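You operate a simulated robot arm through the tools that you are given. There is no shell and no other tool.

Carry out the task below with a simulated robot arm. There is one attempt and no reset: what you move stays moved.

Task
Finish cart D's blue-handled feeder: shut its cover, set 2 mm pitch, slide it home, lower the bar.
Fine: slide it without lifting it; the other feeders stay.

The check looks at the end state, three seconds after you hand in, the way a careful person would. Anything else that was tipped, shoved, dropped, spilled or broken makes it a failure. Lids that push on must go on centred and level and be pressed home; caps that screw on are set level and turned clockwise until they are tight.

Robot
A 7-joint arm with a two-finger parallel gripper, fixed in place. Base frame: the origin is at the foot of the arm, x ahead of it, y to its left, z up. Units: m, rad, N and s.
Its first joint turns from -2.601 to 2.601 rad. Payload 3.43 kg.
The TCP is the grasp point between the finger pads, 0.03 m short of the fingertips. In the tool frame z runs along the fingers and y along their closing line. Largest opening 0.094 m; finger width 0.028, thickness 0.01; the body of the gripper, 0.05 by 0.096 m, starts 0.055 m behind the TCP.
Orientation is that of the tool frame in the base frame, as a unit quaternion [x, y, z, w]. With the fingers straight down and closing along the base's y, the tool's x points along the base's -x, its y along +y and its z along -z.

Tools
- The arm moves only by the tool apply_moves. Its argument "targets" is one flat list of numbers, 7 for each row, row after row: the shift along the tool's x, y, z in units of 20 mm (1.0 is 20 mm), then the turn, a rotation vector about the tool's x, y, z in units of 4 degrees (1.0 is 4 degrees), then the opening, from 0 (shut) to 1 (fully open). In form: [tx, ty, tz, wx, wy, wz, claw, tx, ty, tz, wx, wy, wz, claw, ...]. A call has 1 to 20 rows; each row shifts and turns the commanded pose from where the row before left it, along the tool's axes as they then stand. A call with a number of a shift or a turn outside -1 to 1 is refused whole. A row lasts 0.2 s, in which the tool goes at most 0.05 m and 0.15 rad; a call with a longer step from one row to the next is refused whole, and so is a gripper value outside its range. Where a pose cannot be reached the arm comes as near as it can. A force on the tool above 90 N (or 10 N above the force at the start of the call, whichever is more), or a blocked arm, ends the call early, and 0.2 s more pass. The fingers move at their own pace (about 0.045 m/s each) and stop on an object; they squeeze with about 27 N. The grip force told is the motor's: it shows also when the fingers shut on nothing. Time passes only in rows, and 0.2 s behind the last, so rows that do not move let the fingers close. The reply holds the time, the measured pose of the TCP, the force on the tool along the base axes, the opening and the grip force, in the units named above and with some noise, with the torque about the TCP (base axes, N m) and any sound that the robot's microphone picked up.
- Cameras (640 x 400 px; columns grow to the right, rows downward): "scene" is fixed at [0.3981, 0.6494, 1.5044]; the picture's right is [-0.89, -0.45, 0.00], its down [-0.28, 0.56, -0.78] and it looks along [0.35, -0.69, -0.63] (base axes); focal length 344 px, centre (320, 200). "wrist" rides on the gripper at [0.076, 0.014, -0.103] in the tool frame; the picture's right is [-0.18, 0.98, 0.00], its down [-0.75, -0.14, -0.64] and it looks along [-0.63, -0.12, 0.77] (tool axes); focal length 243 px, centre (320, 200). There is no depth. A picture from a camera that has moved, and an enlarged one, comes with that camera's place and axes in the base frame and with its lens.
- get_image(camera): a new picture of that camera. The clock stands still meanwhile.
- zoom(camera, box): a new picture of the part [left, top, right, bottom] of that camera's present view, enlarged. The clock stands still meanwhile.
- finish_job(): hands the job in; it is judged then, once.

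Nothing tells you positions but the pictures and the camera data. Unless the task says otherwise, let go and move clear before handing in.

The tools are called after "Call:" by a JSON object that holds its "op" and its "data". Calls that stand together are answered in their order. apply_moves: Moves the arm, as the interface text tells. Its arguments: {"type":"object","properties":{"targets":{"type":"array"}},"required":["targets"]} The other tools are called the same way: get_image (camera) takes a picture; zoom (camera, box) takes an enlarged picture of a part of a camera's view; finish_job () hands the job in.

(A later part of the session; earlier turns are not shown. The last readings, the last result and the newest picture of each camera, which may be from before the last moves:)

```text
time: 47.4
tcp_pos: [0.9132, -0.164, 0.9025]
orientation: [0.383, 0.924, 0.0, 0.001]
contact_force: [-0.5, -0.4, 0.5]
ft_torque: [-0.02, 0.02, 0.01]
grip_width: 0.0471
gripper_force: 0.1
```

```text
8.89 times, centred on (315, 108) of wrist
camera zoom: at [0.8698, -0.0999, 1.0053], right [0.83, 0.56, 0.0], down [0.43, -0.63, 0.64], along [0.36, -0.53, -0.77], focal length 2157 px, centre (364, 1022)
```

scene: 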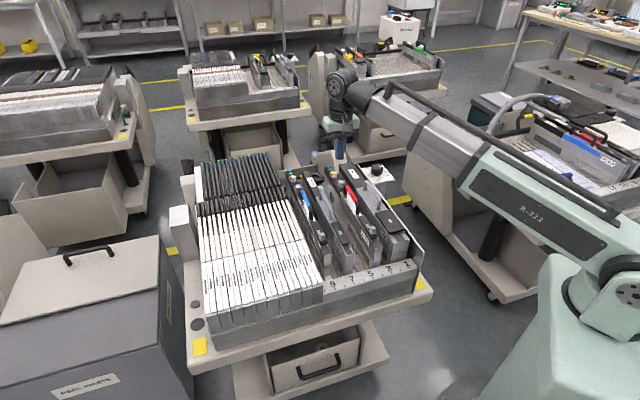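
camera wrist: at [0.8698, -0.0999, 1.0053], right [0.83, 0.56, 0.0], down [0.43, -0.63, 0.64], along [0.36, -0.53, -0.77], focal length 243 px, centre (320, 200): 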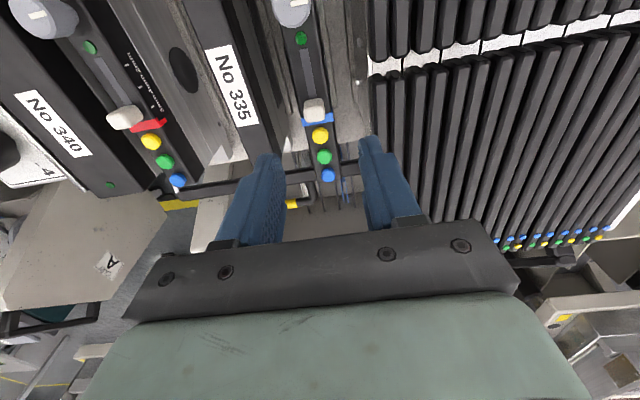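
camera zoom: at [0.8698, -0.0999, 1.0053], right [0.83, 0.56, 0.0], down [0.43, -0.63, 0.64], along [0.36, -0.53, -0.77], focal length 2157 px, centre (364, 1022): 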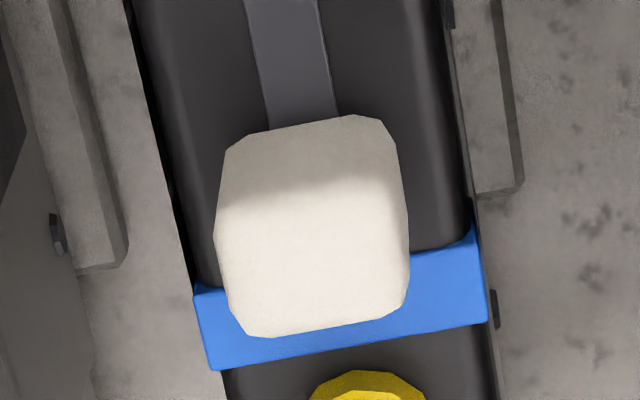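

The knob is about 17 mm wide, centred near s = +0.003, v = −0.0015. I'll narrow the opening a bit, align, and lower so the fingertips straddle it just above the feeder top.

Call:
{"op": "apply_moves", "data": {"targets": [0.2, -0.11, 0, 0, 0, 0, 0.4, 0, 0, 0.8, 0, 0, 0, 0.4, 0, 0, 0.8, 0, 0, 0, 0.4, 0, 0, 0.8, 0, 0, 0, 0.4, 0, 0, 0.5, 0, 0, 0, 0.4]}}

Call:
{"op": "get_image", "data": {"camera": "wrist"}}

Call:
{"op": "zoom", "data": {"camera": "wrist", "box": [250, 90, 390, 200]}}

Call:
{"op": "zoom", "data": {"camera": "scene", "box": [270, 140, 340, 200]}}

```text
time: 48.6
tcp_pos: [0.9082, -0.1618, 0.8459]
orientation: [0.383, 0.924, 0.0, 0.0]
contact_force: [0.1, -0.4, 0.2]
ft_torque: [0.03, 0.01, 0.01]
grip_width: 0.0374
gripper_force: 0.0
```

```text
taken
camera wrist: at [0.8651, -0.0984, 0.9476], right [0.83, 0.56, 0.0], down [0.43, -0.63, 0.64], along [0.36, -0.53, -0.77], focal length 243 px, centre (320, 200)
```

wrist: 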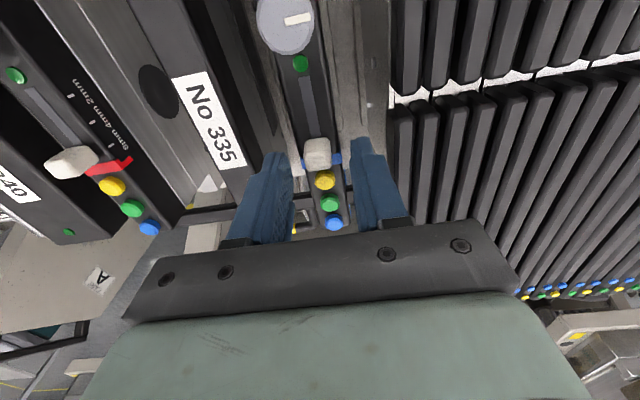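

```text
3.64 times, centred on (320, 145) of wrist
camera zoom: at [0.8651, -0.0984, 0.9476], right [0.83, 0.56, 0.0], down [0.43, -0.63, 0.64], along [0.36, -0.53, -0.77], focal length 882 px, centre (320, 400)
```

zoom: 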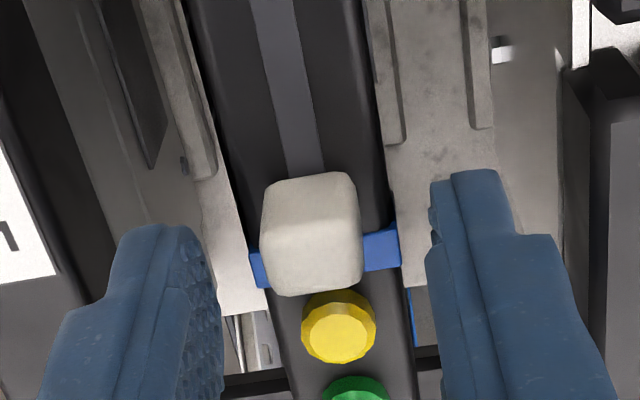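

```text
6.67 times, centred on (305, 170) of scene
camera zoom: at [0.3981, 0.6494, 1.5044], right [-0.89, -0.45, 0.0], down [-0.28, 0.56, -0.78], along [0.35, -0.69, -0.63], focal length 2291 px, centre (420, 400)
```

zoom: 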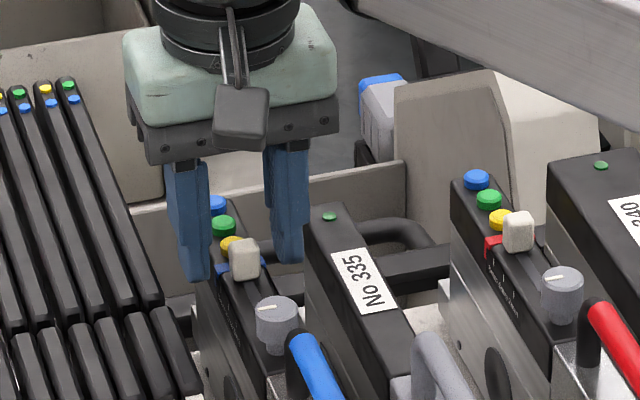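

The fingers straddle the knob well centred. I'll lower another 8 mm and close on it.

Call:
{"op": "apply_moves", "data": {"targets": [0, -0.03, 0.2, 0, 0, 0, 0.4, 0, 0, 0.2, 0, 0, 0, 0.4, 0, 0, 0, 0, 0, 0, 0, 0, 0, 0, 0, 0, 0, 0, 0, 0, 0, 0, 0, 0, 0, 0, 0, 0, 0, 0, 0, 0]}}

Call:
{"op": "zoom", "data": {"camera": "wrist", "box": [250, 90, 390, 200]}}

Call:
{"op": "zoom", "data": {"camera": "scene", "box": [270, 140, 340, 200]}}

```text
time: 50.0
tcp_pos: [0.9081, -0.1641, 0.8374]
orientation: [0.383, 0.924, 0.0, 0.0]
contact_force: [1.6, 0.7, -0.3]
ft_torque: [0.2, -0.07, -0.05]
grip_width: 0.0238
gripper_force: 27.0
```

```text
3.64 times, centred on (320, 145) of wrist
camera zoom: at [0.8647, -0.0992, 0.9398], right [0.83, 0.56, 0.0], down [0.43, -0.63, 0.64], along [0.36, -0.53, -0.77], focal length 882 px, centre (320, 400)
```

zoom: 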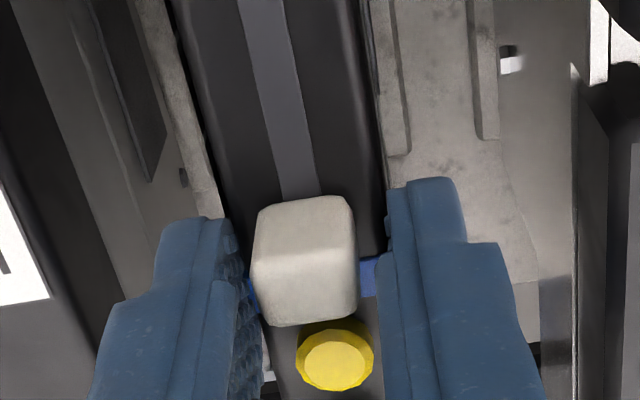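

```text
6.67 times, centred on (305, 170) of scene
camera zoom: at [0.3981, 0.6494, 1.5044], right [-0.89, -0.45, 0.0], down [-0.28, 0.56, -0.78], along [0.35, -0.69, -0.63], focal length 2291 px, centre (420, 400)
```

zoom: 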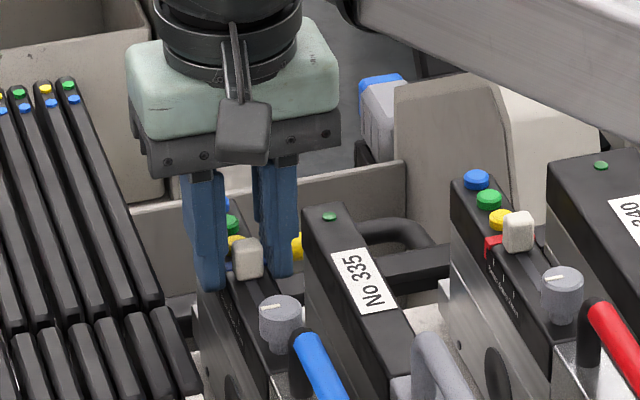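

The grip stopped at 24 mm, so I'm pinching the feeder body at the marker band, not the 17 mm knob. I'll open, rise a few millimetres and re-grip on the knob only.

Call:
{"op": "apply_moves", "data": {"targets": [0, 0, 0, 0, 0, 0, 0.4, 0, 0, 0, 0, 0, 0, 0.4, 0, 0, 0, 0, 0, 0, 0.4, 0, 0, -0.35, 0, 0, 0, 0.4]}}

Call:
{"op": "zoom", "data": {"camera": "wrist", "box": [250, 90, 390, 200]}}

Call:
{"op": "zoom", "data": {"camera": "scene", "box": [270, 140, 340, 200]}}

```text
time: 51.0
tcp_pos: [0.9072, -0.1637, 0.8443]
orientation: [0.383, 0.924, 0.001, 0.0]
contact_force: [0.4, 0.7, 0.2]
ft_torque: [0.02, -0.04, -0.05]
grip_width: 0.0378
gripper_force: 0.1
```

```text
3.64 times, centred on (320, 145) of wrist
camera zoom: at [0.8646, -0.0991, 0.9468], right [0.83, 0.56, 0.0], down [0.43, -0.63, 0.64], along [0.36, -0.53, -0.77], focal length 882 px, centre (320, 400)
```

zoom: 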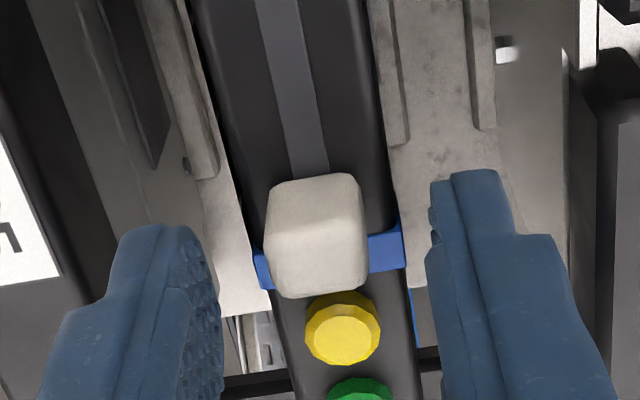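

```text
6.67 times, centred on (305, 170) of scene
camera zoom: at [0.3981, 0.6494, 1.5044], right [-0.89, -0.45, 0.0], down [-0.28, 0.56, -0.78], along [0.35, -0.69, -0.63], focal length 2291 px, centre (420, 400)
```

zoom: 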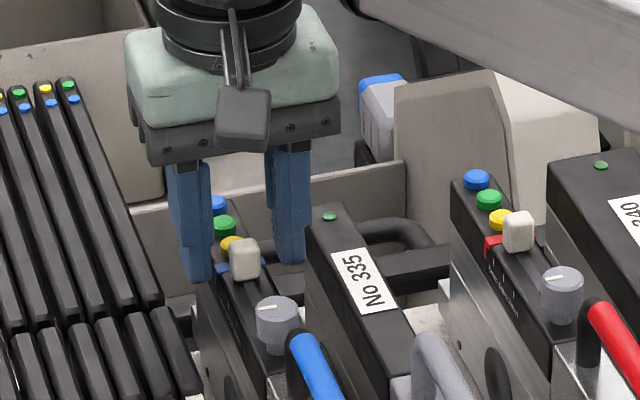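

Call:
{"op": "apply_moves", "data": {"targets": [0, 0, 0, 0, 0, 0, 0, 0, 0, 0, 0, 0, 0, 0, 0, 0, 0, 0, 0, 0, 0]}}

Call:
{"op": "zoom", "data": {"camera": "wrist", "box": [250, 90, 390, 200]}}

```text
time: 51.8
tcp_pos: [0.9081, -0.1629, 0.8431]
orientation: [0.383, 0.924, 0.0, 0.0]
contact_force: [1.4, 0.7, 1.8]
ft_torque: [0.05, -0.11, -0.04]
grip_width: 0.0236
gripper_force: 26.8
```

```text
3.64 times, centred on (320, 145) of wrist
camera zoom: at [0.8646, -0.0989, 0.9468], right [0.83, 0.56, 0.0], down [0.43, -0.63, 0.64], along [0.36, -0.53, -0.77], focal length 882 px, centre (320, 400)
```

zoom: 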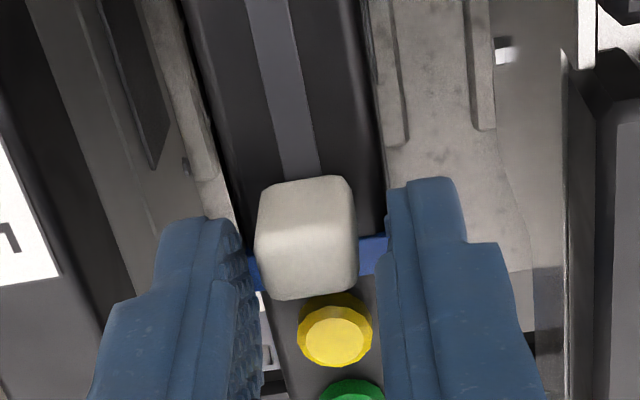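

Still the body. The feeder top is higher than I estimated, so I'll open, rise 7 mm more and try again.

Call:
{"op": "apply_moves", "data": {"targets": [0, 0, 0, 0, 0, 0, 0.4, 0, 0, 0, 0, 0, 0, 0.4, 0, 0, 0, 0, 0, 0, 0.4, 0, 0, -0.35, 0, 0, 0, 0.4, 0, 0, 0, 0, 0, 0, 0, 0, 0, 0, 0, 0, 0, 0, 0, 0, 0, 0, 0, 0, 0]}}

Call:
{"op": "zoom", "data": {"camera": "wrist", "box": [250, 90, 390, 200]}}

Call:
{"op": "zoom", "data": {"camera": "scene", "box": [280, 150, 330, 200]}}

```text
time: 53.4
tcp_pos: [0.9085, -0.1635, 0.8509]
orientation: [0.382, 0.924, -0.001, 0.0]
contact_force: [2.0, 1.3, 2.5]
ft_torque: [0.21, -0.06, -0.05]
grip_width: 0.0139
gripper_force: 27.0
```

```text
3.64 times, centred on (320, 145) of wrist
camera zoom: at [0.8645, -0.0991, 0.954], right [0.83, 0.56, 0.0], down [0.43, -0.63, 0.64], along [0.36, -0.53, -0.77], focal length 882 px, centre (320, 400)
```

zoom: 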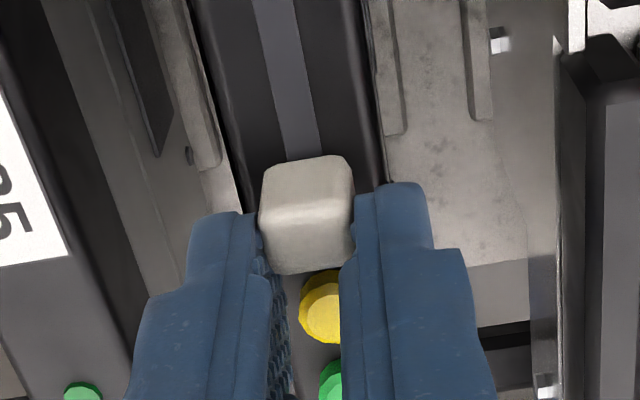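

```text
8.00 times, centred on (305, 175) of scene
camera zoom: at [0.3981, 0.6494, 1.5044], right [-0.89, -0.45, 0.0], down [-0.28, 0.56, -0.78], along [0.35, -0.69, -0.63], focal length 2750 px, centre (440, 400)
```

zoom: 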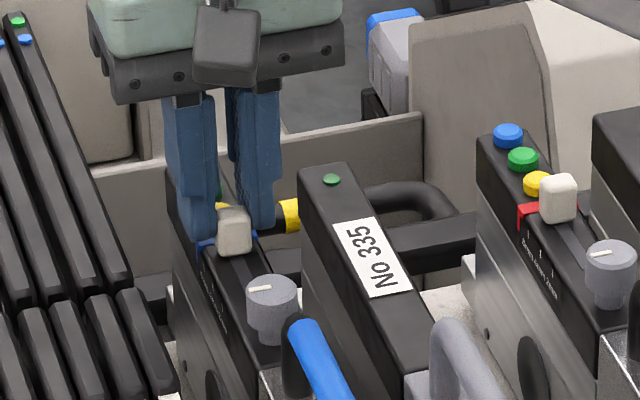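

Now the grip is 14 mm, on the knob. I'll move it forward 30 mm slowly along the slot.

Call:
{"op": "apply_moves", "data": {"targets": [0.15, 0, 0, 0, 0, 0, 0, 0.15, 0, 0, 0, 0, 0, 0, 0.15, 0, 0, 0, 0, 0, 0, 0.15, 0, 0, 0, 0, 0, 0]}}

Call:
{"op": "zoom", "data": {"camera": "wrist", "box": [250, 90, 390, 200]}}

Call:
{"op": "zoom", "data": {"camera": "scene", "box": [280, 150, 330, 200]}}

```text
time: 54.4
tcp_pos: [0.8985, -0.154, 0.8516]
orientation: [0.383, 0.924, 0.0, 0.0]
contact_force: [0.4, 3.1, 6.7]
ft_torque: [0.02, -0.24, -0.01]
grip_width: 0.014
gripper_force: 27.3
```

```text
3.64 times, centred on (320, 145) of wrist
camera zoom: at [0.8559, -0.0904, 0.9539], right [0.83, 0.56, 0.0], down [0.43, -0.63, 0.64], along [0.36, -0.53, -0.77], focal length 882 px, centre (320, 400)
```

zoom: 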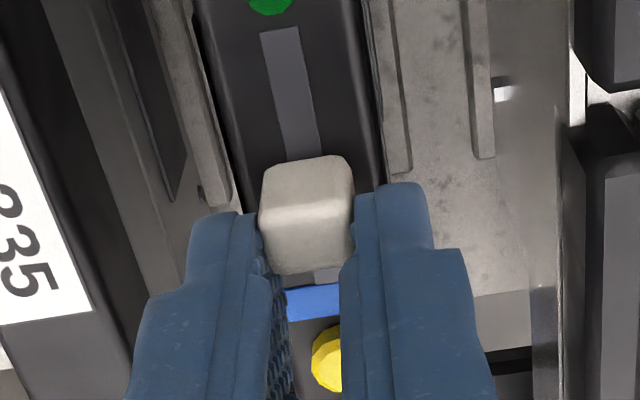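

```text
8.00 times, centred on (305, 175) of scene
camera zoom: at [0.3981, 0.6494, 1.5044], right [-0.89, -0.45, 0.0], down [-0.28, 0.56, -0.78], along [0.35, -0.69, -0.63], focal length 2750 px, centre (440, 400)
```

zoom: 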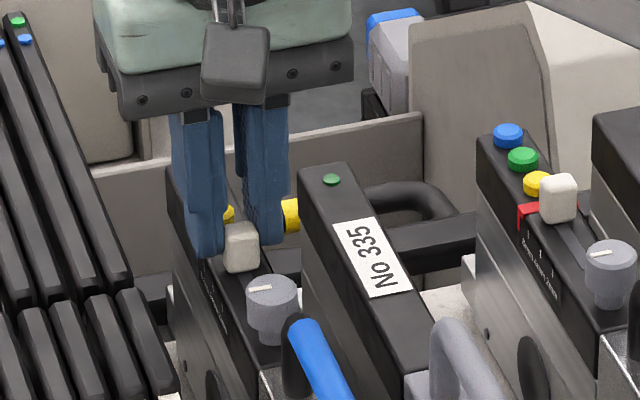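

The slider follows and the feeder stays put. Continuing the remaining ~17 mm.

Call:
{"op": "apply_moves", "data": {"targets": [0.15, 0, 0, 0, 0, 0, 0, 0.15, 0, 0, 0, 0, 0, 0, 0.15, 0, 0, 0, 0, 0, 0, 0.15, 0, 0, 0, 0, 0, 0, 0.15, 0, 0, 0, 0, 0, 0]}}

Call:
{"op": "zoom", "data": {"camera": "wrist", "box": [250, 90, 390, 200]}}

Call:
{"op": "zoom", "data": {"camera": "scene", "box": [280, 150, 330, 200]}}

```text
time: 55.6
tcp_pos: [0.8883, -0.1452, 0.8505]
orientation: [0.382, 0.924, 0.0, 0.0]
contact_force: [1.0, 2.4, 10.9]
ft_torque: [0.18, -0.15, -0.03]
grip_width: 0.0139
gripper_force: 27.1
```

```text
3.64 times, centred on (320, 145) of wrist
camera zoom: at [0.845, -0.08, 0.9539], right [0.83, 0.56, 0.0], down [0.43, -0.63, 0.64], along [0.36, -0.53, -0.77], focal length 882 px, centre (320, 400)
```

zoom: 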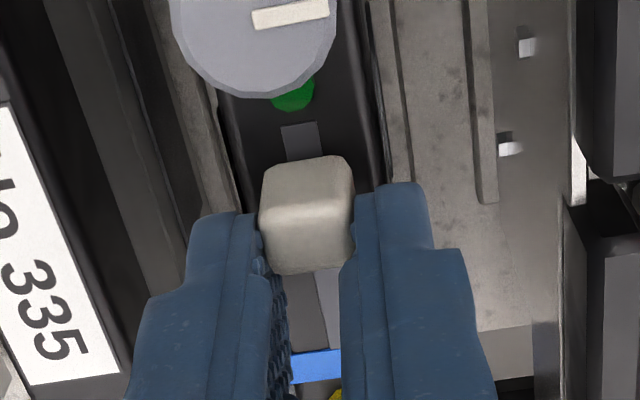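

```text
8.00 times, centred on (305, 175) of scene
camera zoom: at [0.3981, 0.6494, 1.5044], right [-0.89, -0.45, 0.0], down [-0.28, 0.56, -0.78], along [0.35, -0.69, -0.63], focal length 2750 px, centre (440, 400)
```

zoom: 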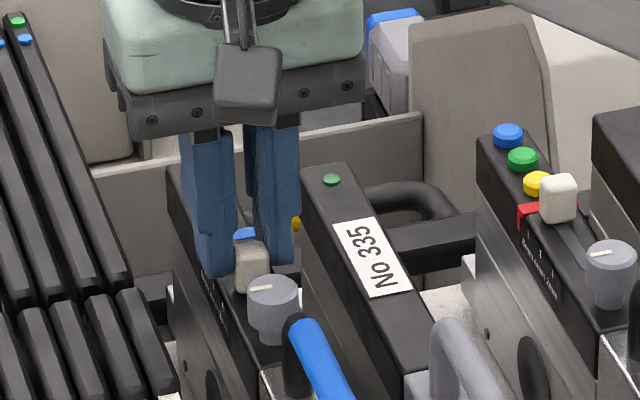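

Call:
{"op": "zoom", "data": {"camera": "scene", "box": [290, 172, 310, 192]}}

Call:
{"op": "zoom", "data": {"camera": "wrist", "box": [290, 100, 350, 180]}}

```text
16.00 times, centred on (300, 182) of scene
camera zoom: at [0.3981, 0.6494, 1.5044], right [-0.89, -0.45, 0.0], down [-0.28, 0.56, -0.78], along [0.35, -0.69, -0.63], focal length 5499 px, centre (640, 488)
```

zoom: 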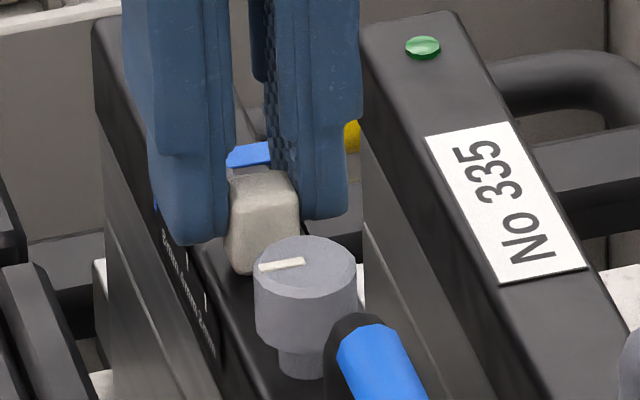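

```text
5.00 times, centred on (320, 140) of wrist
camera zoom: at [0.845, -0.08, 0.9539], right [0.83, 0.56, 0.0], down [0.43, -0.63, 0.64], along [0.36, -0.53, -0.77], focal length 1213 px, centre (320, 500)
```

zoom: 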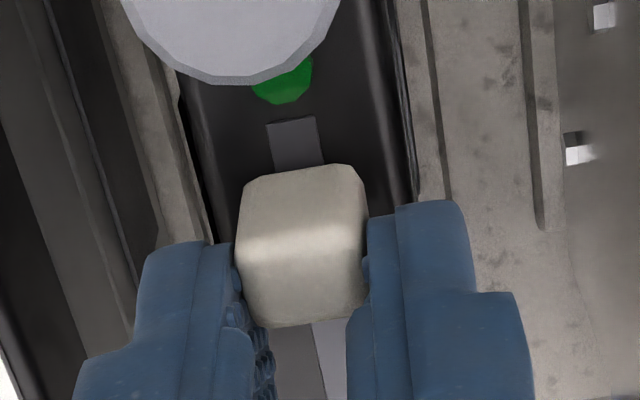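

I'll add the last 3 mm, then release and inspect against the scale.

Call:
{"op": "apply_moves", "data": {"targets": [0.15, 0, 0, 0, 0, 0, 0, 0, 0, 0, 0, 0, 0, 0, 0, 0, 0, 0, 0, 0, 0.35, 0, 0, 0, 0, 0, 0, 0.35, 0, 0, 0, 0, 0, 0, 0.35]}}

Call:
{"op": "apply_moves", "data": {"targets": [0, 0, -1, 0, 0, 0, 0.35, 0, 0, -1, 0, 0, 0, 0.35, 0, 0, -1, 0, 0, 0, 0.35, 0, -1, -1, 0, 0, 0, 0.35, 0, -1, -1, 0, 0, 0, 0.35, 0, -1, 0, 0, 0, 0, 0.35, 0, -1, 0, 0, 0, 0, 0.35, 0, -1, 0, 0, 0, 0, 0.35]}}

Call:
{"op": "get_image", "data": {"camera": "wrist"}}

Call:
{"op": "zoom", "data": {"camera": "scene", "box": [288, 170, 308, 190]}}

Call:
{"op": "zoom", "data": {"camera": "scene", "box": [333, 165, 353, 185]}}

```text
time: 56.8
tcp_pos: [0.887, -0.1423, 0.8512]
orientation: [0.383, 0.924, 0.0, 0.0]
contact_force: [-0.1, -0.5, -0.2]
ft_torque: [0.03, -0.05, -0.02]
grip_width: 0.0327
gripper_force: 0.0
```

```text
time: 58.6
tcp_pos: [0.8147, -0.2129, 0.9504]
orientation: [0.383, 0.924, -0.001, 0.0]
contact_force: [-0.4, 0.4, 0.0]
ft_torque: [0.01, 0.02, 0.0]
grip_width: 0.0328
gripper_force: 0.1
```

```text
taken
camera wrist: at [0.7723, -0.1487, 1.054], right [0.83, 0.56, 0.0], down [0.43, -0.63, 0.64], along [0.36, -0.53, -0.77], focal length 243 px, centre (320, 200)
```

wrist: 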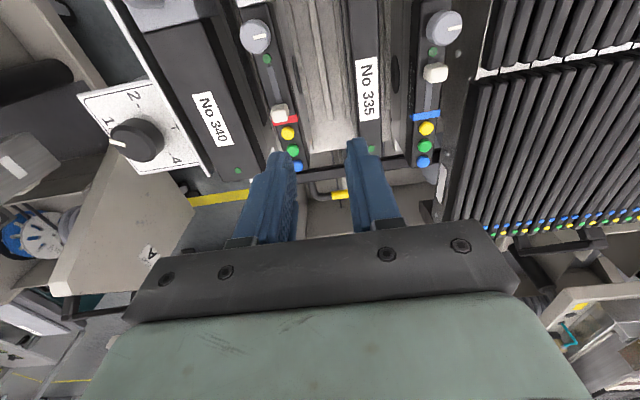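

```text
16.00 times, centred on (298, 180) of scene
camera zoom: at [0.3981, 0.6494, 1.5044], right [-0.89, -0.45, 0.0], down [-0.28, 0.56, -0.78], along [0.35, -0.69, -0.63], focal length 5499 px, centre (672, 520)
```

zoom: 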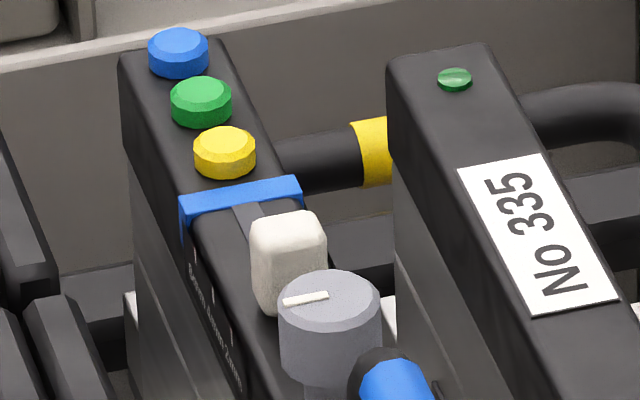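

```text
16.00 times, centred on (343, 175) of scene
camera zoom: at [0.3981, 0.6494, 1.5044], right [-0.89, -0.45, 0.0], down [-0.28, 0.56, -0.78], along [0.35, -0.69, -0.63], focal length 5499 px, centre (-48, 600)
```

zoom: 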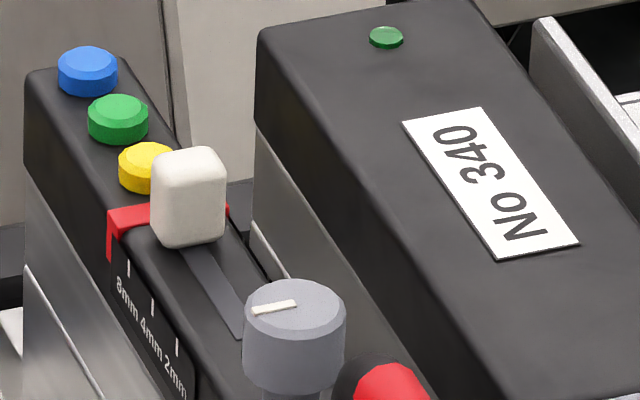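

Call:
{"op": "zoom", "data": {"camera": "wrist", "box": [405, 40, 455, 100]}}

Call:
{"op": "zoom", "data": {"camera": "wrist", "box": [245, 40, 315, 130]}}

Call:
{"op": "zoom", "data": {"camera": "scene", "box": [292, 176, 306, 190]}}

```text
6.67 times, centred on (430, 70) of wrist
camera zoom: at [0.7723, -0.1487, 1.054], right [0.83, 0.56, 0.0], down [0.43, -0.63, 0.64], along [0.36, -0.53, -0.77], focal length 1618 px, centre (-413, 1067)
```

zoom: 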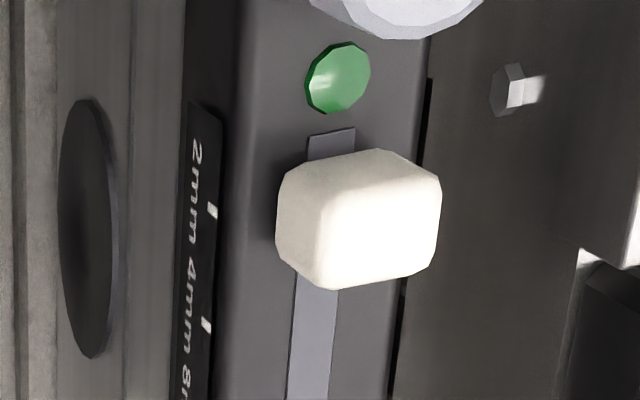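

```text
4.44 times, centred on (280, 85) of wrist
camera zoom: at [0.7723, -0.1487, 1.054], right [0.83, 0.56, 0.0], down [0.43, -0.63, 0.64], along [0.36, -0.53, -0.77], focal length 1078 px, centre (498, 711)
```

zoom: 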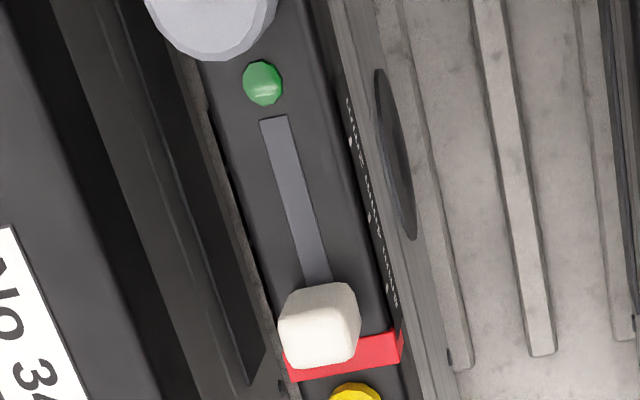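

```text
16.00 times, centred on (299, 183) of scene
camera zoom: at [0.3981, 0.6494, 1.5044], right [-0.89, -0.45, 0.0], down [-0.28, 0.56, -0.78], along [0.35, -0.69, -0.63], focal length 5499 px, centre (656, 472)
```

zoom: 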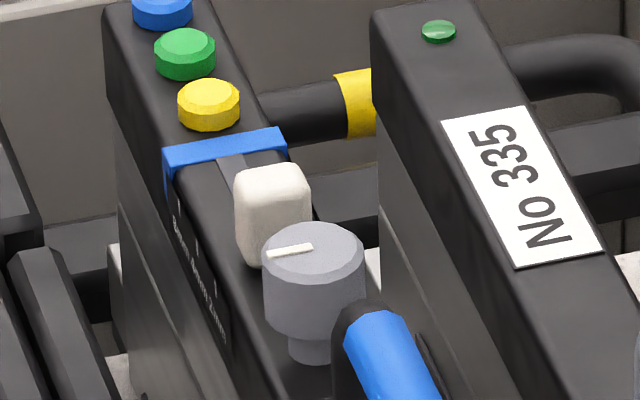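

The knob's centre lines up with the 2 mm tick, 30 mm of travel from the 8 mm tick. Next I'll slide the feeder home by its blue handle, so I'm moving above it.

Call:
{"op": "apply_moves", "data": {"targets": [1, 0.85, 0, 0, 0, 0, 0.4, 1, 0.85, 0, 0, 0, 0, 0.4, 1, 0.85, 0, 0, 0, 0, 0.4, 1, 0.85, 0, 0, 0, 0, 0.4, 1, 0.85, 0, 0, 0, 0, 0.4, 1, 0.85, 0, 0, 0, 0, 0.4, 0, 0, 0.8, 0, 0, 0, 0.4, 0, 0, 0.8, 0, 0, 0, 0.4]}}

Call:
{"op": "get_image", "data": {"camera": "wrist"}}

Call:
{"op": "zoom", "data": {"camera": "wrist", "box": [250, 60, 390, 200]}}

Call:
{"op": "zoom", "data": {"camera": "scene", "box": [270, 150, 350, 230]}}

```text
time: 60.4
tcp_pos: [0.804, -0.0555, 0.9195]
orientation: [0.383, 0.924, 0.0, 0.0]
contact_force: [-0.3, 0.5, 0.9]
ft_torque: [-0.01, -0.01, 0.01]
grip_width: 0.0379
gripper_force: 0.0
```

```text
taken
camera wrist: at [0.7601, 0.0089, 1.0213], right [0.83, 0.56, 0.0], down [0.43, -0.63, 0.64], along [0.36, -0.53, -0.77], focal length 243 px, centre (320, 200)
```

wrist: 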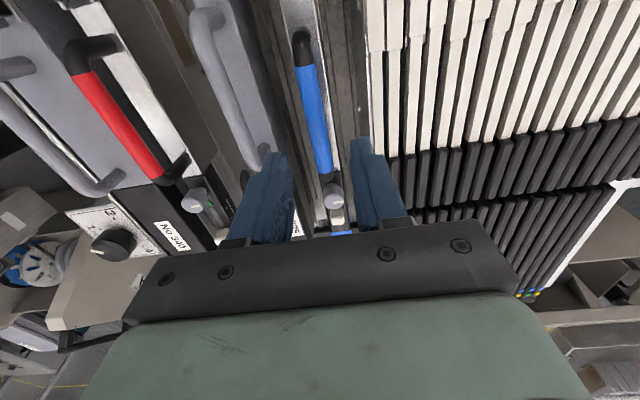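

```text
2.86 times, centred on (320, 130) of wrist
camera zoom: at [0.7601, 0.0089, 1.0213], right [0.83, 0.56, 0.0], down [0.43, -0.63, 0.64], along [0.36, -0.53, -0.77], focal length 693 px, centre (320, 400)
```

zoom: 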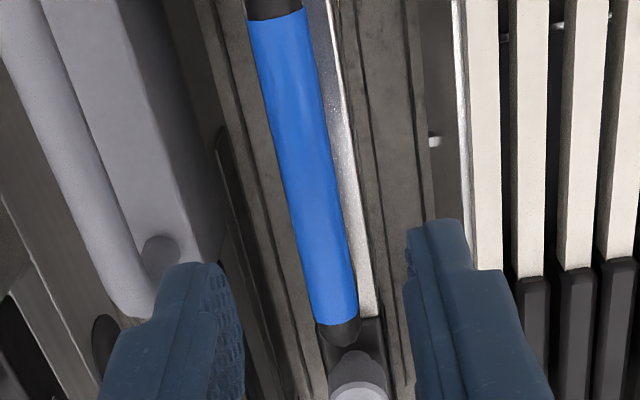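

```text
5.00 times, centred on (310, 190) of scene
camera zoom: at [0.3981, 0.6494, 1.5044], right [-0.89, -0.45, 0.0], down [-0.28, 0.56, -0.78], along [0.35, -0.69, -0.63], focal length 1718 px, centre (370, 250)
```

zoom: 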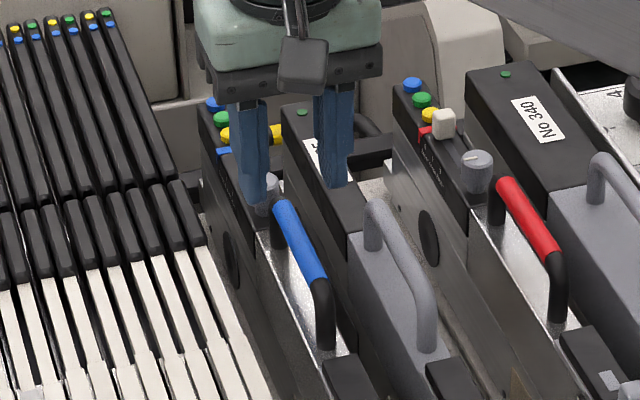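

The handle's blue part spans s = 0.114–0.196. I'll lower around its middle, keeping the tips above the feeder top, and close.

Call:
{"op": "apply_moves", "data": {"targets": [0.3, -0.07, 0.8, 0, 0, 0, 0.4, 0, 0, 0.8, 0, 0, 0, 0.4, 0, 0, 0.8, 0, 0, 0, 0.4, 0, 0, 0.8, 0, 0, 0, 0.4, 0, 0, 0, 0, 0, 0, 0, 0, 0, 0, 0, 0, 0, 0, 0, 0, 0, 0, 0, 0, 0]}}

Call:
{"op": "get_image", "data": {"camera": "wrist"}}

Call:
{"op": "zoom", "data": {"camera": "scene", "box": [270, 150, 350, 230]}}

```text
time: 62.0
tcp_pos: [0.7987, -0.0513, 0.8554]
orientation: [0.382, 0.924, 0.0, 0.0]
contact_force: [-0.3, 0.9, -0.3]
ft_torque: [-0.13, -0.12, 0.02]
grip_width: 0.0172
gripper_force: 26.8
```

```text
taken
camera wrist: at [0.7551, 0.0121, 0.958], right [0.83, 0.56, 0.0], down [0.43, -0.63, 0.64], along [0.36, -0.53, -0.77], focal length 243 px, centre (320, 200)
```

wrist: 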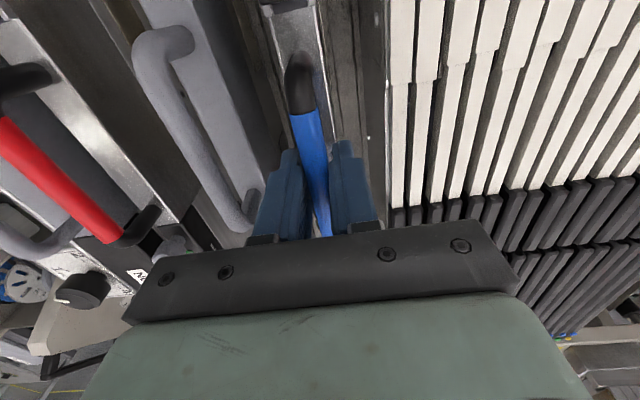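

```text
5.00 times, centred on (310, 190) of scene
camera zoom: at [0.3981, 0.6494, 1.5044], right [-0.89, -0.45, 0.0], down [-0.28, 0.56, -0.78], along [0.35, -0.69, -0.63], focal length 1718 px, centre (370, 250)
```

zoom: 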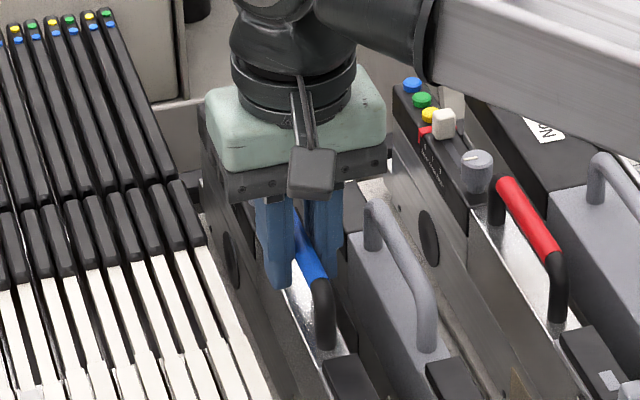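

The handle is gripped (17 mm). I'll slide the feeder gently toward the rail at constant height.

Call:
{"op": "apply_moves", "data": {"targets": [0.15, 0, 0, 0, 0, 0, 0, 0.15, 0, 0, 0, 0, 0, 0, 0.15, 0, 0, 0, 0, 0, 0, 0.15, 0, 0, 0, 0, 0, 0]}}

Call:
{"op": "zoom", "data": {"camera": "scene", "box": [280, 180, 360, 290]}}

```text
time: 63.0
tcp_pos: [0.7889, -0.0448, 0.8563]
orientation: [0.383, 0.924, 0.0, 0.0]
contact_force: [8.1, -7.4, 18.4]
ft_torque: [0.09, 0.05, 0.02]
grip_width: 0.017
gripper_force: 26.8
```

```text
3.64 times, centred on (320, 235) of scene
camera zoom: at [0.3981, 0.6494, 1.5044], right [-0.89, -0.45, 0.0], down [-0.28, 0.56, -0.78], along [0.35, -0.69, -0.63], focal length 1250 px, centre (320, 73)
```

zoom: 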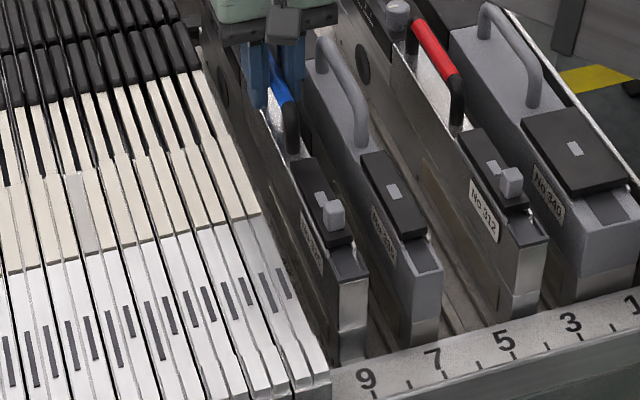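

About 11 N of sliding resistance, with the tool pressing down rather than lifting. The feeder is moving. Continuing to the stop.

Call:
{"op": "apply_moves", "data": {"targets": [0.15, 0, 0, 0, 0, 0, 0, 0.15, 0, 0, 0, 0, 0, 0]}}

Call:
{"op": "zoom", "data": {"camera": "scene", "box": [310, 230, 360, 290]}}

```text
time: 63.6
tcp_pos: [0.7852, -0.0403, 0.8559]
orientation: [0.382, 0.924, 0.0, -0.001]
contact_force: [8.8, -7.2, 18.7]
ft_torque: [0.12, 0.12, 0.06]
grip_width: 0.0171
gripper_force: 26.6
```

```text
6.67 times, centred on (335, 260) of scene
camera zoom: at [0.3981, 0.6494, 1.5044], right [-0.89, -0.45, 0.0], down [-0.28, 0.56, -0.78], along [0.35, -0.69, -0.63], focal length 2291 px, centre (220, -200)
```

zoom: 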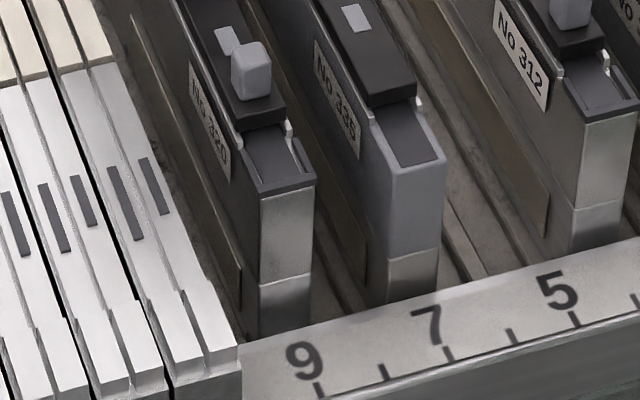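

Call:
{"op": "apply_moves", "data": {"targets": [0.1, 0, 0, 0, 0, 0, 0, 0.1, 0, 0, 0, 0, 0, 0]}}

Call:
{"op": "zoom", "data": {"camera": "scene", "box": [310, 230, 360, 290]}}

```text
time: 64.2
tcp_pos: [0.7817, -0.0375, 0.8547]
orientation: [0.383, 0.924, 0.0, 0.0]
contact_force: [6.0, -5.2, 12.5]
ft_torque: [0.19, 0.14, 0.02]
grip_width: 0.0174
gripper_force: 27.4
```

```text
6.67 times, centred on (335, 260) of scene
camera zoom: at [0.3981, 0.6494, 1.5044], right [-0.89, -0.45, 0.0], down [-0.28, 0.56, -0.78], along [0.35, -0.69, -0.63], focal length 2291 px, centre (220, -200)
```

zoom: 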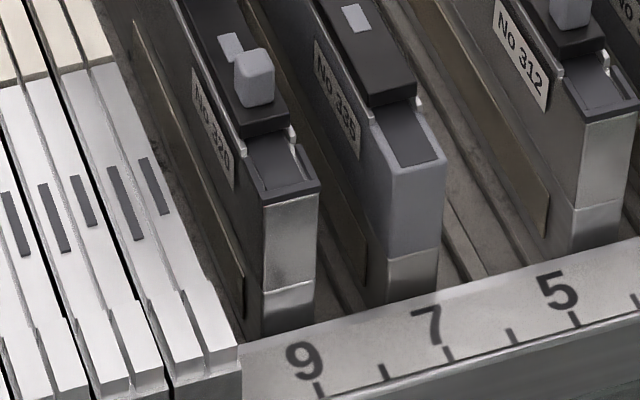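

Call:
{"op": "apply_moves", "data": {"targets": [0.1, 0, 0, 0, 0, 0, 0, 0.1, 0, 0, 0, 0, 0, 0]}}

Call:
{"op": "zoom", "data": {"camera": "scene", "box": [310, 230, 360, 290]}}

```text
time: 64.8
tcp_pos: [0.7813, -0.0343, 0.8545]
orientation: [0.383, 0.924, 0.0, 0.001]
contact_force: [11.0, -12.8, 11.4]
ft_torque: [0.23, 0.22, 0.06]
grip_width: 0.0172
gripper_force: 26.8
```

```text
6.67 times, centred on (335, 260) of scene
camera zoom: at [0.3981, 0.6494, 1.5044], right [-0.89, -0.45, 0.0], down [-0.28, 0.56, -0.78], along [0.35, -0.69, -0.63], focal length 2291 px, centre (220, -200)
```

zoom: 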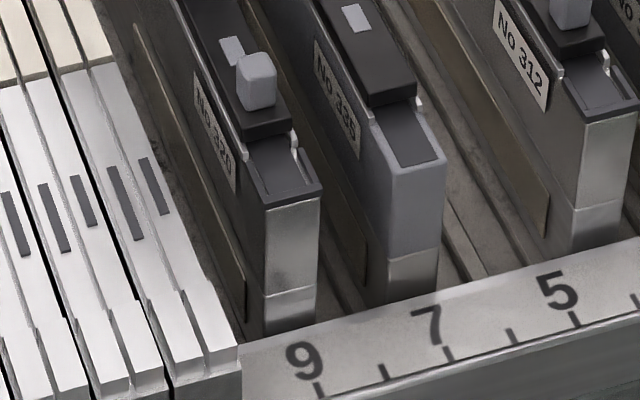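

Resistance is rising (~17 N). I'll push a little more to make sure it's seated.

Call:
{"op": "apply_moves", "data": {"targets": [0.1, 0, 0, 0, 0, 0, 0, 0.1, 0, 0, 0, 0, 0, 0]}}

Call:
{"op": "zoom", "data": {"camera": "scene", "box": [310, 230, 360, 290]}}

```text
time: 65.4
tcp_pos: [0.7772, -0.033, 0.8544]
orientation: [0.382, 0.924, 0.001, 0.0]
contact_force: [14.4, -14.6, 3.9]
ft_torque: [-0.05, -0.04, 0.04]
grip_width: 0.0171
gripper_force: 26.6
```

```text
6.67 times, centred on (335, 260) of scene
camera zoom: at [0.3981, 0.6494, 1.5044], right [-0.89, -0.45, 0.0], down [-0.28, 0.56, -0.78], along [0.35, -0.69, -0.63], focal length 2291 px, centre (220, -200)
```

zoom: 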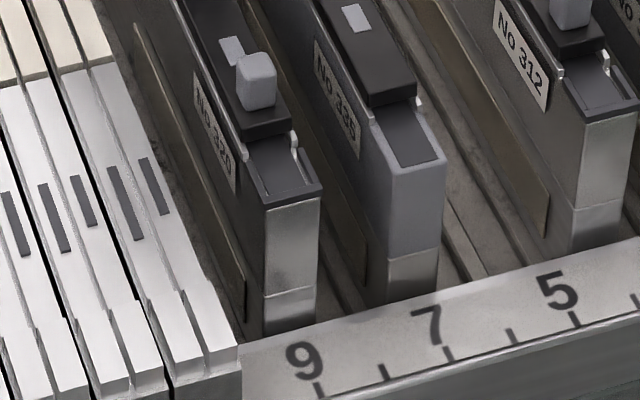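

The feeder no longer moves and the fingers slip at ~20 N, so it has reached its stop. I'll release, rise, and view the front ends from above to compare it with its neighbours.

Call:
{"op": "apply_moves", "data": {"targets": [-0.1, 0, 0, 0, 0, 0, 0.4, 0, 0, 0, 0, 0, 0, 0.4, 0, 0, 0, 0, 0, 0, 0.4, 0, 0, -1, 0, 0, 0, 0.4, 0, 0, -1, 0, 0, 0, 0.4, 0, 0, -1, 0, 0, 0, 0.4, 0, 0, -1, 0, 0, 0, 0.4, 0, 0, -1, 0, 0, 0, 0.4, 0.8, 0, -0.8, 0, 0, 0, 0.4, 0.8, 0, -0.8, 0, 0, 0, 0.4, 0.8, 0, -0.8, 0, 0, 0, 0.4, 0.8, 0, -0.8, 0, 0, 0, 0.4]}}

Call:
{"op": "get_image", "data": {"camera": "wrist"}}

Call:
{"op": "zoom", "data": {"camera": "wrist", "box": [120, 0, 380, 120]}}

Call:
{"op": "zoom", "data": {"camera": "scene", "box": [300, 220, 420, 300]}}

```text
time: 68.0
tcp_pos: [0.7339, 0.0118, 1.0201]
orientation: [0.383, 0.924, 0.0, 0.0]
contact_force: [0.3, 0.0, 0.5]
ft_torque: [-0.04, 0.01, 0.0]
grip_width: 0.0375
gripper_force: 0.1
```

```text
taken
camera wrist: at [0.6899, 0.0763, 1.1222], right [0.83, 0.56, 0.0], down [0.43, -0.63, 0.64], along [0.36, -0.53, -0.77], focal length 243 px, centre (320, 200)
```

wrist: 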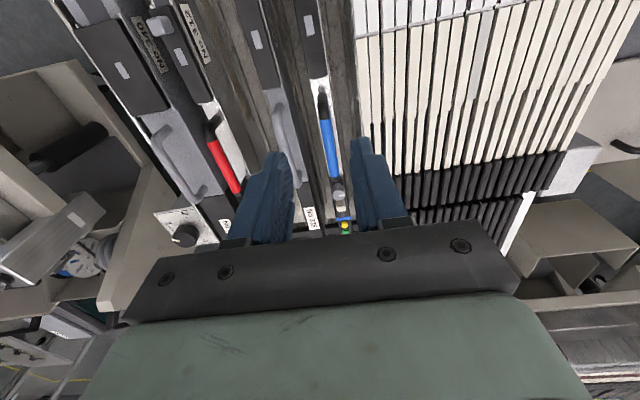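

```text
2.46 times, centred on (250, 60) of wrist
camera zoom: at [0.6899, 0.0763, 1.1222], right [0.83, 0.56, 0.0], down [0.43, -0.63, 0.64], along [0.36, -0.53, -0.77], focal length 597 px, centre (492, 545)
```

zoom: 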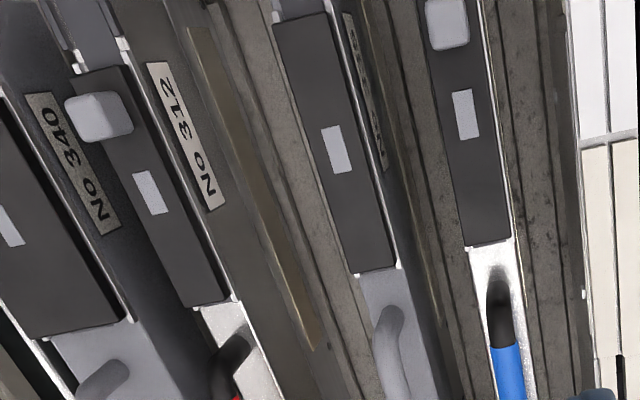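

```text
5.00 times, centred on (360, 260) of scene
camera zoom: at [0.3981, 0.6494, 1.5044], right [-0.89, -0.45, 0.0], down [-0.28, 0.56, -0.78], along [0.35, -0.69, -0.63], focal length 1718 px, centre (120, -100)
```

zoom: 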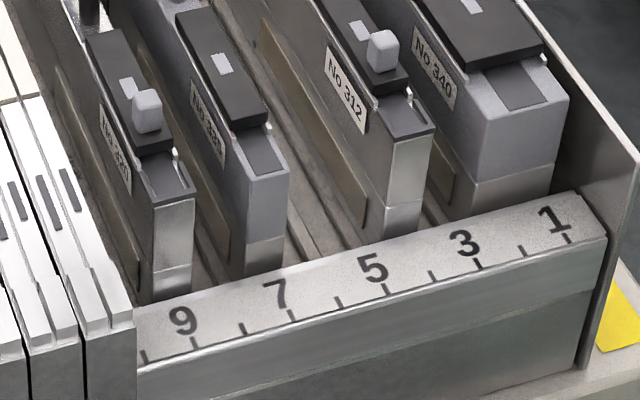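

All covers' rear edges now line up (s = 0.254–0.256), so the feeder is home. For the bar, the yellow grip is at about s = −0.198, v = −0.10, z = 0.681. I'll go above that area and turn the tool so the fingers close across the grip tube.

Call:
{"op": "apply_moves", "data": {"targets": [-0.987, -0.327, 0, 0, 0, 0, 0.4, -0.987, -0.327, 0, 0, 0, 0, 0.4, -0.987, -0.327, 0, 0, 0, 0, 0.4, -0.987, -0.327, 0, 0, 0, 0, 0.4, -0.987, -0.327, 0, 0, 0, 0, 0.4, -0.987, -0.327, 0, 0, 0, 0, 0.4, -0.987, -0.327, 0, 0, 0, 0, 0.4, -0.987, -0.327, 0, 0, 0, 0, 0.4, -0.987, -0.327, 0, 0, 0, 0, 0.4, -0.987, -0.327, 0, 0, 0, 0, 0.4, -0.987, -0.327, 0, 0, 0, 0, 0.4, -0.987, -0.327, 0, 0, 0, 0, 0.4, -0.987, -0.327, 0, 0, 0, 0, 0.4, -0.987, -0.327, 0, 0, 0, 0, 0.4, -0.987, -0.327, 0, 0, 0, 0, 0.4]}}

Call:
{"op": "apply_moves", "data": {"targets": [0, 0, 0, 0, 0, -1, 0.4, 0, 0, 0, 0, 0, -1, 0.4, 0, 0, 0, 0, 0, -1, 0.4, 0, 0, 0, 0, 0, -1, 0.4, 0, 0, 0, 0, 0, -1, 0.4, 0, 0, 0, 0, 0, -1, 0.4, 0, 0, 0, 0, 0, -1, 0.4, 0, 0, 0, 0, 0, -1, 0.4, 0, 0, 0, 0, 0, -1, 0.4, 0, 0, 0, 0, 0, -1, 0.4, 0, 0, 0, 0, 0, -1, 0.4, 0, 0, 0, 0, 0, -1, 0.4, 0, 0, 0, 0, 0, -1, 0.4, 0, 0, 0, 0, 0, -1, 0.4, 0, 0, 0, 0, 0, -1, 0.4, 0, 0, 0, 0, 0, -1, 0.4, 0, 0, 0, 0, 0, -1, 0.4, 0, 0, 0, 0, 0, -1, 0.4, 0, 0, 0, 0, 0, -1, 0.4, 0, 0, 0, 0, 0, -1, 0.4]}}

Call:
{"op": "apply_moves", "data": {"targets": [0, 0, 0, 0, 0, -1, 0.4, 0, 0, 0, 0, 0, -1, 0.4, 0, 0, 0, 0, 0, -0.5, 0.4, 0, 0, 0, 1, 0, 0, 0.4, 0, 0, 0, 1, 0, 0, 0.4, 0, 0, 0, 1, 0, 0, 0.4, 0, 0, 0, 1, 0, 0, 0.4, 0, 0, 0, 1, 0, 0, 0.4]}}

Call:
{"op": "get_image", "data": {"camera": "wrist"}}

Call:
{"op": "get_image", "data": {"camera": "scene"}}

```text
time: 71.2
tcp_pos: [0.872, -0.2661, 1.02]
orientation: [0.383, 0.924, 0.0, 0.0]
contact_force: [0.3, 0.2, 0.8]
ft_torque: [0.0, -0.03, -0.01]
grip_width: 0.0374
gripper_force: 0.1
```

```text
time: 75.4
tcp_pos: [0.8726, -0.2652, 1.0191]
orientation: [-0.302, 0.953, 0.0, 0.001]
contact_force: [-0.1, 0.2, 0.2]
ft_torque: [0.04, 0.02, 0.0]
grip_width: 0.0374
gripper_force: 0.1
```

```text
time: 77.2
tcp_pos: [0.8724, -0.2646, 1.02]
orientation: [-0.377, 0.91, -0.161, 0.067]
contact_force: [0.1, -0.2, -0.8]
ft_torque: [-0.02, 0.01, -0.04]
grip_width: 0.0376
gripper_force: 0.0
```

```text
taken
camera wrist: at [0.7852, -0.2846, 1.1105], right [-0.52, 0.78, -0.34], down [0.47, 0.59, 0.65], along [0.71, 0.18, -0.68], focal length 243 px, centre (320, 200)
```

wrist: 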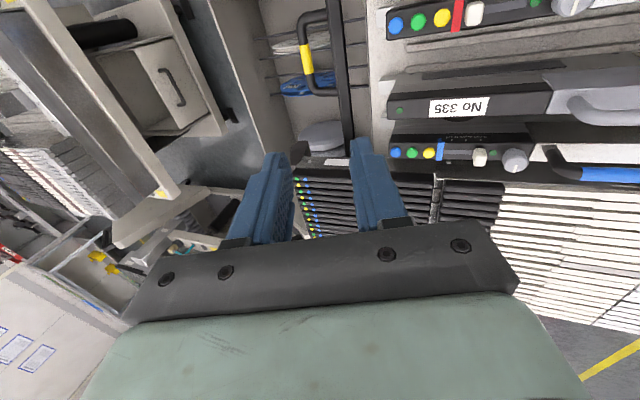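

```text
taken
```

scene: 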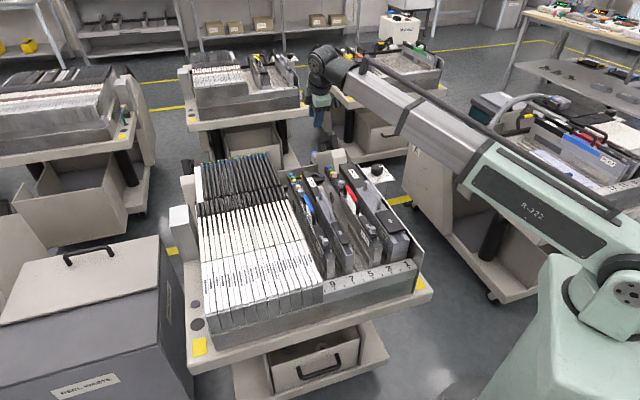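

The blue feeder's rear end now lines up with its neighbours. I'll zoom in to verify the pitch and locate the grip again from this pose.

Call:
{"op": "zoom", "data": {"camera": "wrist", "box": [380, 120, 540, 190]}}

Call:
{"op": "zoom", "data": {"camera": "wrist", "box": [240, 0, 400, 170]}}

Call:
{"op": "zoom", "data": {"camera": "wrist", "box": [375, 0, 535, 130]}}

```text
4.00 times, centred on (460, 155) of wrist
camera zoom: at [0.7852, -0.2846, 1.1105], right [-0.52, 0.78, -0.34], down [0.47, 0.59, 0.65], along [0.71, 0.18, -0.68], focal length 970 px, centre (-240, 380)
```

zoom: 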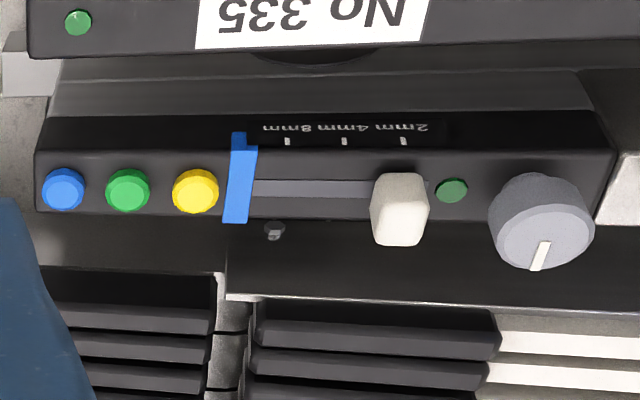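

```text
2.35 times, centred on (320, 85) of wrist
camera zoom: at [0.7852, -0.2846, 1.1105], right [-0.52, 0.78, -0.34], down [0.47, 0.59, 0.65], along [0.71, 0.18, -0.68], focal length 571 px, centre (320, 471)
```

zoom: 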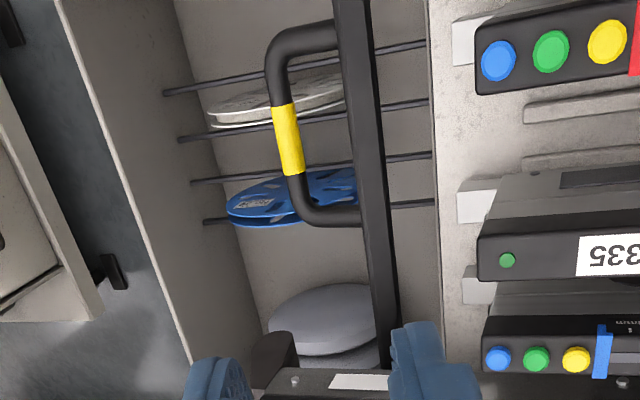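

```text
3.08 times, centred on (455, 65) of wrist
camera zoom: at [0.7852, -0.2846, 1.1105], right [-0.52, 0.78, -0.34], down [0.47, 0.59, 0.65], along [0.71, 0.18, -0.68], focal length 746 px, centre (-95, 615)
```

zoom: 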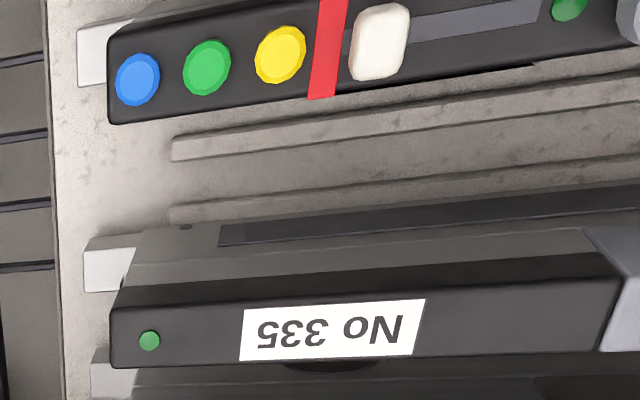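

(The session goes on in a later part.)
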